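You operate a simulated robot arm through the tools that you are given. There is no shell and no other tool. Be economical: measure what you need, move in short steps, check, and stop when the job is done.

You are at the controls of a simulated robot arm. One attempt, no reset.

## Task
Put one of the bearings from the top of the bogie bench on top of the blue pad base.
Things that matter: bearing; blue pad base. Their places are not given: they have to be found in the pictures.

Only the result counts: the job must be done as asked and must still hold three seconds after the hand-in. Knocking over, shifting, dropping, spilling or breaking anything else fails it.

## Robot
A 7-joint arm with a two-finger parallel gripper, fixed in place. Base frame: the origin is at the foot of the arm, x ahead of it, y to its left, z up; the work surface is at about z = 880. Readings come in mm, degrees, newtons and seconds.
With the tool pointing down near the work surface it reaches from about 300 to 700 mm from the base axis. Its first joint turns from -66.0 to 66.0 degrees. Payload 1.57 kg.
The tool frame sits at the grasp point between the pads (the TCP): z along the fingers, y along the line on which they close. The tips reach 30 mm beyond it. The gripper opens to 110 mm. The fingers are 24 mm wide and 12 mm thick; the gripper's body (48 by 112 mm) begins 78 mm behind the TCP.
Orientation is that of the tool frame in the base frame, as a unit quaternion [w, x, y, z]. With the fingers straight down and closing along the base's y, the tool's x points along the base's -x, its y along +y and its z along -z.

## Interface
- The arm moves only by the tool servo_tool. Its argument "motion" is a list of rows, each a list of 5 numbers: the gripper command, from -1 (fully open) to 1 (shut), values between in proportion, then the shift along the base's x, y, z in mm, then the turn about the base's z in degrees. In form: [[jaw, dx, dy, dz, twist], ...]. A call has 1 to 8 rows; each row is the pose to reach, as a shift and turn from the pose commanded when the call began. Rows are played at 5 a second. More than 50 mm and 8.6 degrees between two rows, or a gripper value outside its range, and nothing of the call is played. A pose out of reach is approached as far as the arm can. The call stops where the force on the tool passes 40 N (or 10 N more than at its start, if that is more) or the arm is blocked; 0.2 s more then pass. Each finger travels about 108 mm/s and halts on what it meets, pressing with about 31 N; the grip force reading is that of the motor and also rises with nothing between the fingers. The clock runs only during rows and for 0.2 s after the last one: add rows that repeat a pose to give the fingers time. The reply holds the time, the measured pose of the TCP, the force on the tool along the base axes, the opening and the grip force, in the units named above and with some noise.
- Cameras (640 x 400 px; columns grow to the right, rows downward): "scene" is fixed at [168.4, -395.5, 1397.3]; the picture's right is [0.66, -0.75, 0.00], its down [-0.52, -0.46, -0.72] and it looks along [0.54, 0.47, -0.70] (base axes); focal length 288 px, centre (320, 200). "wrist" rides on the gripper at [-36, 0, -80] in the tool frame; the picture's right is [0.00, -1.00, 0.00], its down [0.97, 0.00, -0.24] and it looks along [0.24, 0.00, 0.97] (tool axes); focal length 218 px, centre (320, 200).
- grab_frame(camera): a new picture of that camera. The clock stands still meanwhile.
- point_at(camera, pixels): for up to 12 pixels [column, row] of the newest picture of that camera ("zoom" is the newest enlarged one), the place [x, y, z] in the base frame of the surface seen there, good to about 2 mm, but the place of the scene camera against the robot may be out by one fixed shift of up to 18 mm in any direction. The clock stands still meanwhile.
- enlarge(camera, box): a new picture of the part [left, top, right, bottom] of that camera's present view, enlarged. The clock stands still meanwhile.
- finish_job(): hands the job in; it is judged then, once.

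Work in short steps. Measure before you move; look again where a grasp or a placing could have gone wrong, and mend it. You have 60 turns and 20 pictures in all, those below and enlarged ones among them. Open the gripper and draw the arm clear of the work before you hand the job in, unless the task says otherwise; then end with one line.

The tools are called after "Emit:" by a JSON object that holds its "op" and its "data". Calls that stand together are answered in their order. servo_tool: Moves the arm, as the interface text tells. Its arguments: {"type":"object","properties":{"motion":{"type":"array","items":{"type":"array","items":{"type":"number"}}}},"required":["motion"]} The other tools are called the same way: grab_frame (camera) takes a picture; point_at (camera, pixels) gives the place of the surface under pixels of a picture; enlarge (camera, box) takes an enlarged picture of a part of a camera's view; finish_job () hands the job in.

At the start:

```text
clock: 0.0
eef_pos: [396.3, -16.8, 1154.9]
ee_rot: [0.001, -0.001, 1.0, 0.001]
wrist_force: [-0.5, 0.2, 0.1]
grip_width: 110.1
grip_force: 0.1
```

scene: 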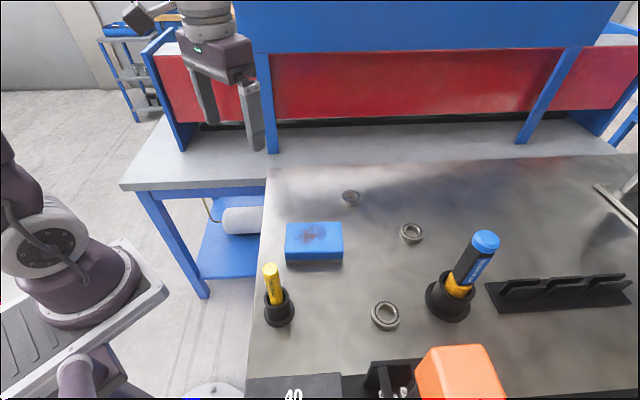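
wrist: 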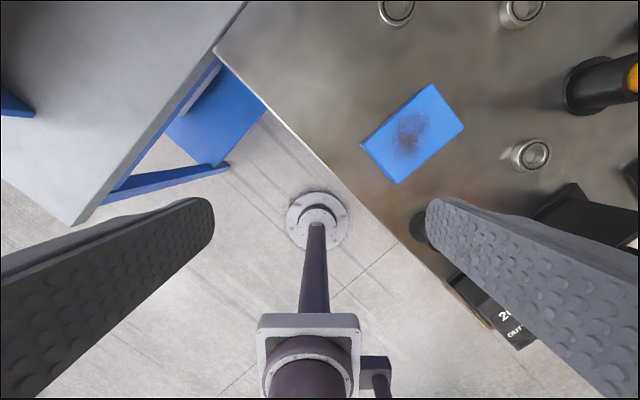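

The scene shows bearings at (350,197), (411,232), (385,315) and a blue pad at (314,240). The wrist view shows the same at (396,12), (521,12), (531,155) and the pad at (412,133). I measure them in both cameras.

Emit:
{"op": "point_at", "data": {"camera": "wrist", "pixels": [[396, 10], [521, 10], [533, 155], [515, 155], [550, 155], [431, 84], [464, 126], [398, 184], [360, 145], [412, 133], [470, 60]]}}

Emit:
{"op": "point_at", "data": {"camera": "scene", "pixels": [[350, 196], [411, 231], [385, 314], [411, 226], [287, 224], [342, 223], [342, 260], [287, 260], [314, 240], [402, 240], [420, 240], [380, 260]]}}

Emit:
{"op": "enlarge", "data": {"camera": "scene", "box": [270, 170, 470, 340]}}

```text
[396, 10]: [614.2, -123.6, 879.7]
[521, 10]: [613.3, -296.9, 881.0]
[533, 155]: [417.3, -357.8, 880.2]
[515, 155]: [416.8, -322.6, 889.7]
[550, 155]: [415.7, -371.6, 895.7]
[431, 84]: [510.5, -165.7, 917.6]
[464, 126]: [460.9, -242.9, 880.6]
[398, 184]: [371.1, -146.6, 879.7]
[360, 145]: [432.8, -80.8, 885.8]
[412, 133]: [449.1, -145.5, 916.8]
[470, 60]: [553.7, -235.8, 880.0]
```

```text
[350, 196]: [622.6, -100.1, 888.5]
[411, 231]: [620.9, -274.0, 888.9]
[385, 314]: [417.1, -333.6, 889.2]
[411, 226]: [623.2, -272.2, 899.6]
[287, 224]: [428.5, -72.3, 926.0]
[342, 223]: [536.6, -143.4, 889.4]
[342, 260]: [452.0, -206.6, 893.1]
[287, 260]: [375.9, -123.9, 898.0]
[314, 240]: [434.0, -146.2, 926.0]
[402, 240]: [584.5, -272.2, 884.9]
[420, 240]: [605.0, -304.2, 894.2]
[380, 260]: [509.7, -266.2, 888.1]
```

```text
2.35 times, centred on (370, 255) of scene
```

zoom: 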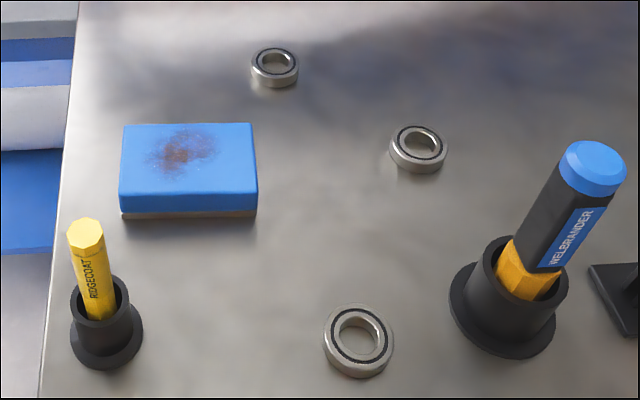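

Pad top is at z≈917, centred near (443,-157). The far bearing (wrist, 396,10) near (614,-124) is well isolated, so I move above it to look closer.

Emit:
{"op": "servo_tool", "data": {"motion": [[-1, 36, -18, -15, 0], [-1, 72, -36, -32, 0], [-1, 108, -54, -50, 0], [-1, 144, -72, -67, 0], [-1, 180, -90, -85, 0], [-1, 214, -107, -105, 0], [-1, 214, -107, -105, 0]]}}

Emit:
{"op": "grab_frame", "data": {"camera": "wrist"}}

```text
clock: 1.6
eef_pos: [610.9, -121.8, 1051.5]
ee_rot: [-0.001, 0.0, 1.0, 0.0]
wrist_force: [0.7, -0.2, 0.0]
grip_width: 110.2
grip_force: 0.0
```

```text
16 pictures are left
```

wrist: 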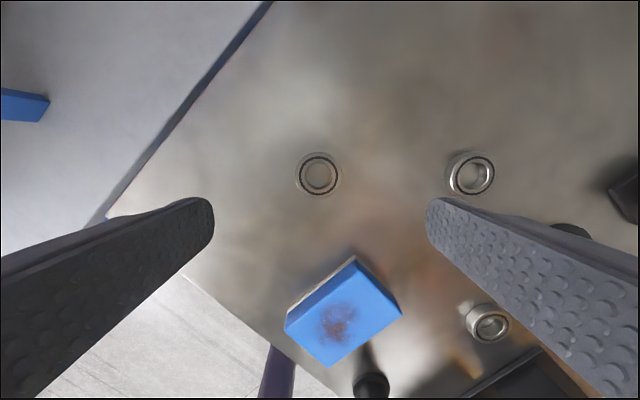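

The bearing now sits at about (319,175). I measure its rim and the pad corners at closer range.

Emit:
{"op": "point_at", "data": {"camera": "wrist", "pixels": [[319, 175], [302, 175], [336, 175], [319, 157], [319, 193], [297, 175], [341, 175], [354, 261], [401, 312], [335, 365], [287, 329], [344, 315]]}}

Emit:
{"op": "enlarge", "data": {"camera": "wrist", "box": [270, 140, 370, 202]}}

```text
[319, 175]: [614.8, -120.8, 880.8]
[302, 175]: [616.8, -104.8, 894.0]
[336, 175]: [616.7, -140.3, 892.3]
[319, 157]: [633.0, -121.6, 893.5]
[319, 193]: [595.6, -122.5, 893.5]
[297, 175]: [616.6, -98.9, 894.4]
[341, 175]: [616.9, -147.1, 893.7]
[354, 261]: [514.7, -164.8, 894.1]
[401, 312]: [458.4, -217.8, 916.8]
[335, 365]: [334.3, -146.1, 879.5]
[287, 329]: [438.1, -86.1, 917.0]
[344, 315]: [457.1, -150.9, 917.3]
```

```text
6.40 times, centred on (320, 171) of wrist
```

zoom: 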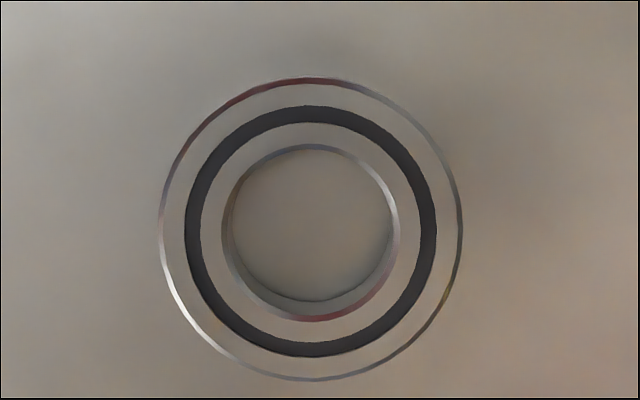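

Bearing: centre ≈ (614,-121.5), outer diameter about 50 mm, top z≈894. I descend to TCP z≈914 with the fingers open.

Emit:
{"op": "servo_tool", "data": {"motion": [[-1, 3.5, 1, -40, 0], [-1, 3.5, 1, -80, 0], [-1, 3.5, 1, -110, 0], [-1, 3.5, 1, -128, 0], [-1, 3.5, 1, -136, 0], [-1, 3.5, 1, -136, 0]]}}

```text
clock: 3.0
eef_pos: [613.6, -120.8, 915.0]
ee_rot: [0.0, 0.0, 1.0, 0.0]
wrist_force: [0.2, -0.2, 0.1]
grip_width: 109.9
grip_force: 0.0
```

The arm is at z≈914–915 with no contact, so I lower 2 mm and close on the bearing.

Emit:
{"op": "servo_tool", "data": {"motion": [[-1, 0, 0, -2, 0], [0, 0, 0, -2, 0], [0.4, 0, 0, -2, 0], [1, 0, 0, -2, 0], [1, 0, 0, -2, 0], [1, 0, 0, -2, 0]]}}

Emit:
{"op": "grab_frame", "data": {"camera": "wrist"}}

```text
clock: 4.4
eef_pos: [614.8, -121.4, 913.3]
ee_rot: [0.0, 0.0, 1.0, 0.0]
wrist_force: [0.1, -0.5, 0.4]
grip_width: 50.7
grip_force: 30.8
```

```text
14 pictures are left
```

wrist: 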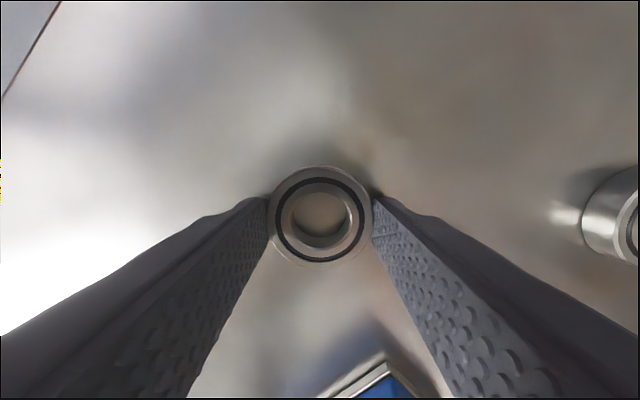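

The bearing is gripped (50.7 mm, 30.8 N) between the tips. I lift 110 mm and check it is still held.

Emit:
{"op": "servo_tool", "data": {"motion": [[1, 0, 0, -1, 0], [1, 0, 0, 15, 0], [1, 0, 0, 40, 0], [1, 0, 0, 75, 0], [1, 0, 0, 110, 0], [1, 0, 0, 110, 0]]}}

Emit:
{"op": "grab_frame", "data": {"camera": "wrist"}}

Emit:
{"op": "point_at", "data": {"camera": "scene", "pixels": [[271, 268], [278, 290], [278, 315]]}}

```text
clock: 5.8
eef_pos: [612.4, -122.9, 1023.5]
ee_rot: [-0.001, 0.0, 1.0, 0.0]
wrist_force: [0.0, 0.5, 0.0]
grip_width: 0.2
grip_force: 21.5
```

```text
13 pictures are left
```

wrist: 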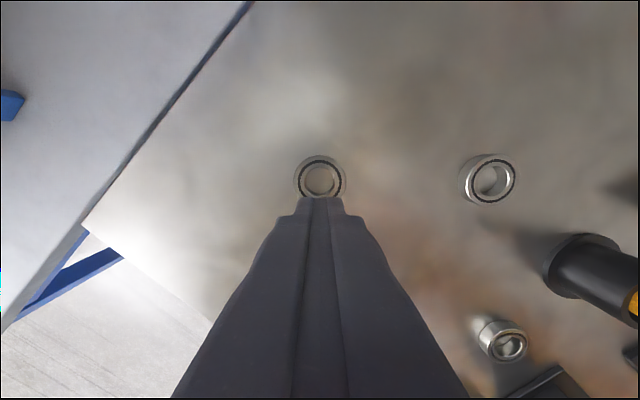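

```text
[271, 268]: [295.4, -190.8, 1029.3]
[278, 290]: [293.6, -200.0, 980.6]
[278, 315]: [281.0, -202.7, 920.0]
```

The bearing slipped out: the opening reads 0.2 mm and the picture shows it still standing at (320,179). I open the jaws here and measure it again before a deeper, better centred grasp.

Emit:
{"op": "servo_tool", "data": {"motion": [[-1, 0, 0, 0, 0], [-1, 0, 0, 0, 0], [-1, 0, 0, 0, 0], [-1, 0, 0, 0, 0]]}}

Emit:
{"op": "enlarge", "data": {"camera": "wrist", "box": [270, 145, 370, 207]}}

Emit:
{"op": "point_at", "data": {"camera": "zoom", "pixels": [[320, 90], [320, 110], [320, 320], [320, 340], [170, 215], [190, 215], [450, 215], [470, 215], [320, 215], [30, 30], [610, 370], [320, 355]]}}

```text
clock: 6.8
eef_pos: [612.9, -121.8, 1021.8]
ee_rot: [0.0, 0.0, 1.0, 0.001]
wrist_force: [0.5, -0.8, -0.3]
grip_width: 110.1
grip_force: 0.0
```

```text
6.40 times, centred on (320, 176) of wrist
```

zoom: 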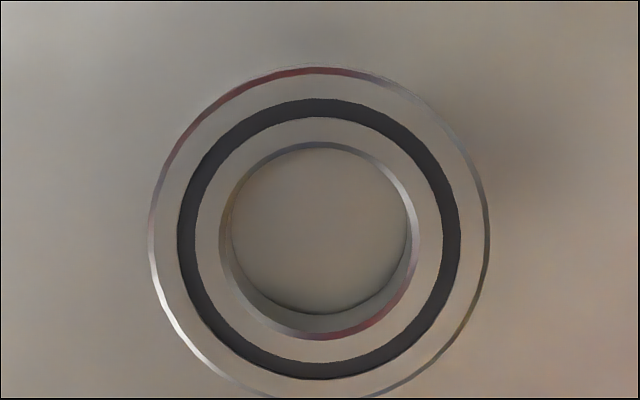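

```text
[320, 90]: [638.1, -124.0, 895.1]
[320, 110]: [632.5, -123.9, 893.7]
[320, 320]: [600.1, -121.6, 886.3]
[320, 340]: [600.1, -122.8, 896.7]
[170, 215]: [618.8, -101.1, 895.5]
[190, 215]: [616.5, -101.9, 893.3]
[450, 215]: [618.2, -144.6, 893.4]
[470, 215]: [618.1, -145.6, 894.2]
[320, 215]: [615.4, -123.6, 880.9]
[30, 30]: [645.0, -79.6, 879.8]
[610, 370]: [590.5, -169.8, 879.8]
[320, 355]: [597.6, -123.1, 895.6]
```

Refined centre is ≈ (616,-122.5). I go down 2 mm further forward in x, to a commanded TCP z≈911.

Emit:
{"op": "servo_tool", "data": {"motion": [[-1, 2.5, 0, -40, 0], [-1, 2.5, 0, -80, 0], [-1, 2.5, 0, -100, 0], [-1, 2.5, 0, -108, 0], [-1, 2.5, 0, -111, 0], [-1, 2.5, 0, -111, 0]]}}

Emit:
{"op": "servo_tool", "data": {"motion": [[0, 0, 0, 0, 0], [0.4, 0, 0, 0, 0], [1, 0, 0, 0, 0], [1, 0, 0, 0, 0], [1, 0, 0, 0, 0], [1, 0, 0, 0, 0]]}}

Emit:
{"op": "servo_tool", "data": {"motion": [[1, 0, 0, 1, 0], [1, 0, 0, 2, 0], [1, 0, 0, 4, 0], [1, 0, 0, 6, 0], [1, 0, 0, 8, 0]]}}

Emit:
{"op": "grab_frame", "data": {"camera": "wrist"}}

```text
clock: 8.2
eef_pos: [615.3, -123.8, 911.6]
ee_rot: [0.0, 0.0, 1.0, 0.001]
wrist_force: [-0.5, 0.1, 0.5]
grip_width: 110.1
grip_force: 0.1
```

```text
clock: 9.6
eef_pos: [615.3, -122.9, 911.9]
ee_rot: [0.0, 0.0, 1.0, 0.0]
wrist_force: [0.0, -0.6, 0.7]
grip_width: 50.9
grip_force: 31.7
```

```text
clock: 10.8
eef_pos: [615.3, -122.7, 918.9]
ee_rot: [0.0, 0.0, 1.0, 0.0]
wrist_force: [-0.1, -0.5, -1.6]
grip_width: 50.8
grip_force: 30.9
```

```text
11 pictures are left
```

wrist: 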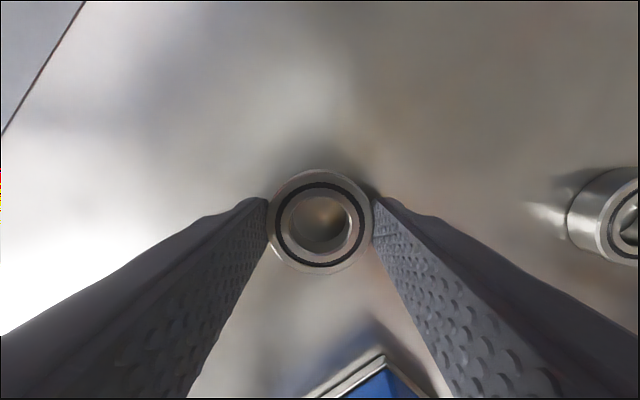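

The bearing is held this time: 50.8 mm, about 2 N of weight on the tool, centred at (320,222). I continue lifting gently.

Emit:
{"op": "servo_tool", "data": {"motion": [[1, 0, 0, 3, 0], [1, 0, 0, 8, 0], [1, 0, 0, 15, 0], [1, 0, 0, 24, 0], [1, 0, 0, 34, 0], [1, 0, 0, 44, 0], [1, 0, 0, 52, 0], [1, 0, 0, 56, 0]]}}

Emit:
{"op": "grab_frame", "data": {"camera": "wrist"}}

```text
clock: 12.6
eef_pos: [615.7, -122.5, 976.7]
ee_rot: [0.0, 0.0, 1.0, 0.0]
wrist_force: [-0.1, 0.0, -2.1]
grip_width: 50.8
grip_force: 30.7
```

```text
10 pictures are left
```

wrist: 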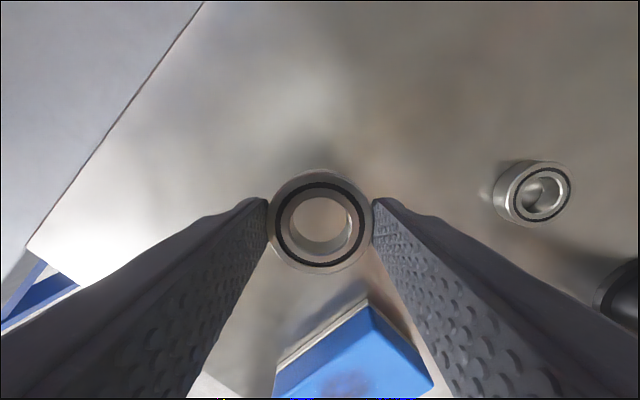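

Still held, with the bearing bottom at about z=945, clear of the pad top at 917. I carry it gently half way to the pad.

Emit:
{"op": "servo_tool", "data": {"motion": [[1, -3, -0.5, 2, 0], [1, -9, -1.5, 4, 0], [1, -18, -3, 6, 0], [1, -30, -5, 8, 0], [1, -43, -7, 9, 0], [1, -56, -9.5, 10, 0], [1, -66, -11.5, 10, 0], [1, -72, -12.5, 10, 0]]}}

Emit:
{"op": "servo_tool", "data": {"motion": [[1, -4, -0.7, 0, 0], [1, -14, -2.5, 0, 0], [1, -28, -5, 0, 0], [1, -44, -8, 0, 0], [1, -60, -11, 0, 0], [1, -76, -14, 0, 0], [1, -88, -16, 0, 0], [1, -95.5, -17.5, 0, 0]]}}

Emit:
{"op": "grab_frame", "data": {"camera": "wrist"}}

Emit:
{"op": "grab_frame", "data": {"camera": "scene"}}

```text
clock: 14.4
eef_pos: [543.7, -135.6, 985.1]
ee_rot: [0.001, 0.0, 1.0, 0.0]
wrist_force: [0.0, -0.6, -1.7]
grip_width: 50.7
grip_force: 31.2
```

```text
clock: 16.2
eef_pos: [449.9, -152.8, 984.7]
ee_rot: [0.0, 0.0, 1.0, 0.0]
wrist_force: [0.5, 0.0, -2.5]
grip_width: 50.7
grip_force: 31.6
```

```text
9 pictures are left
```

wrist: 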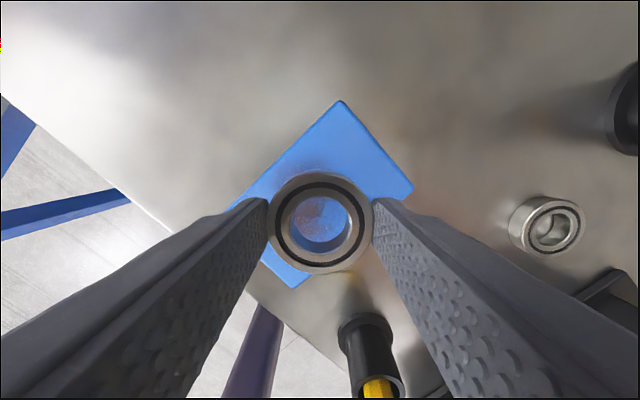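

```text
8 pictures are left
```

scene: 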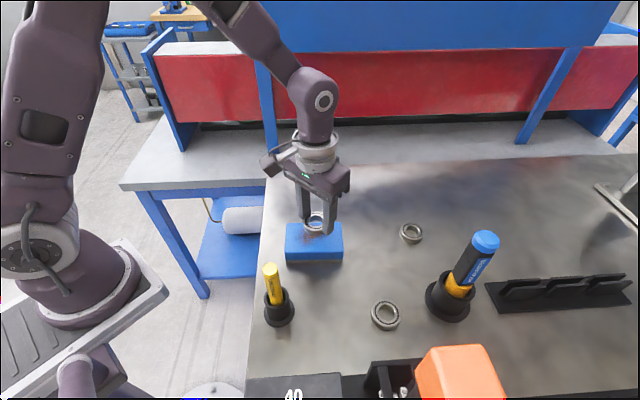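

The pad corners are at (342,100), (413,190), (297,288) and (230,205), so its centre is about (321,196), or ≈ (452,-153). The bearing is above it, and its bottom is at about z=954. I lower it 34 mm slowly with a 2 mm x correction.

Emit:
{"op": "servo_tool", "data": {"motion": [[1, 1, 0, -5, 0], [1, 2, 0, -12, 0], [1, 2, 0, -20, 0], [1, 2, 0, -27, 0], [1, 2, 0, -31, 0], [1, 2, 0, -34, 0], [1, 2, 0, -34, 0]]}}

Emit:
{"op": "servo_tool", "data": {"motion": [[1, 0, 0, -0.7, 0], [1, 0, 0, -1.3, 0], [1, 0, 0, -2, 0], [1, 0, 0, -2, 0]]}}

```text
clock: 17.8
eef_pos: [451.1, -152.9, 952.1]
ee_rot: [-0.001, 0.0, 1.0, 0.0]
wrist_force: [0.0, 0.1, -1.7]
grip_width: 50.7
grip_force: 30.5
```

```text
clock: 18.8
eef_pos: [450.1, -152.2, 949.6]
ee_rot: [0.0, 0.0, 1.0, 0.001]
wrist_force: [-2.7, 1.3, 9.6]
grip_width: 50.7
grip_force: 30.6
```

The force reads +9.6 N upward, so the bearing rests on the pad. I raise 0.5 mm, open slowly and lift clear.

Emit:
{"op": "servo_tool", "data": {"motion": [[1, 0, 0, 0.4, 0], [0, 0, 0, 0.4, 0], [-0.3, 0, 0, 0.4, 0], [-0.3, 0, 0, 0.4, 0], [-0.3, 0, 0, 1, 0]]}}

Emit:
{"op": "servo_tool", "data": {"motion": [[-0.3, 0, 0, 5, 0], [-0.3, 0, 0, 20, 0], [-0.3, 0, 0, 50, 0], [-0.3, 0, 0, 90, 0], [-0.3, 0, 0, 130, 0], [-0.3, 0, 0, 170, 0], [-0.3, 0, 0, 170, 0]]}}

Emit:
{"op": "grab_frame", "data": {"camera": "wrist"}}

Emit:
{"op": "enlarge", "data": {"camera": "scene", "box": [250, 160, 450, 340]}}

```text
clock: 20.0
eef_pos: [450.3, -151.5, 950.7]
ee_rot: [0.0, 0.0, 1.0, 0.0]
wrist_force: [-0.7, 0.2, -0.3]
grip_width: 71.4
grip_force: 0.0
```

```text
clock: 21.6
eef_pos: [451.1, -154.6, 1121.8]
ee_rot: [-0.001, 0.0, 1.0, -0.001]
wrist_force: [-0.4, 0.0, -0.2]
grip_width: 71.5
grip_force: 0.1
```

```text
7 pictures are left
```

wrist: 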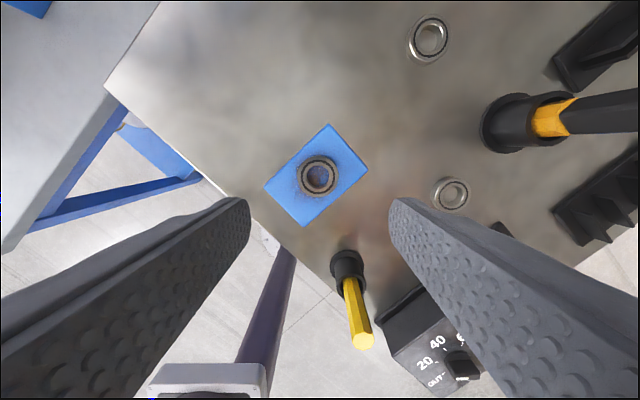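

```text
2.22 times, centred on (350, 250) of scene
```

zoom: 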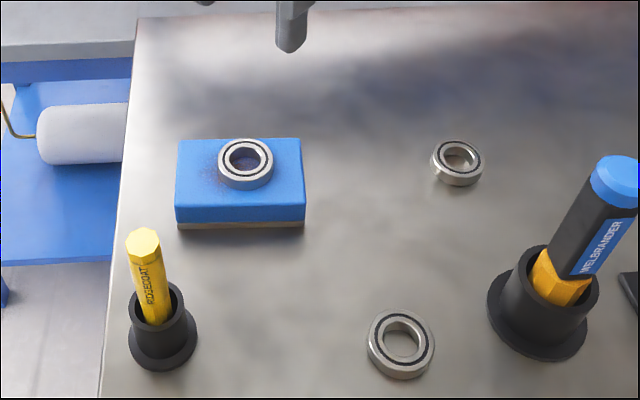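

The bearing lies flat near the middle of the blue pad at (318,176) in the wrist view. The other items look unmoved and the gripper is open and clear, so I hand in.

Emit:
{"op": "finish_job", "data": {}}

```text
The job is handed in.
```

I placed one bearing flat near the middle of the blue pad's top, and the final pictures show the other items unmoved. The first grasp slipped without shifting anything else, and the second one held. I opened the gripper and drew it clear before handing in.
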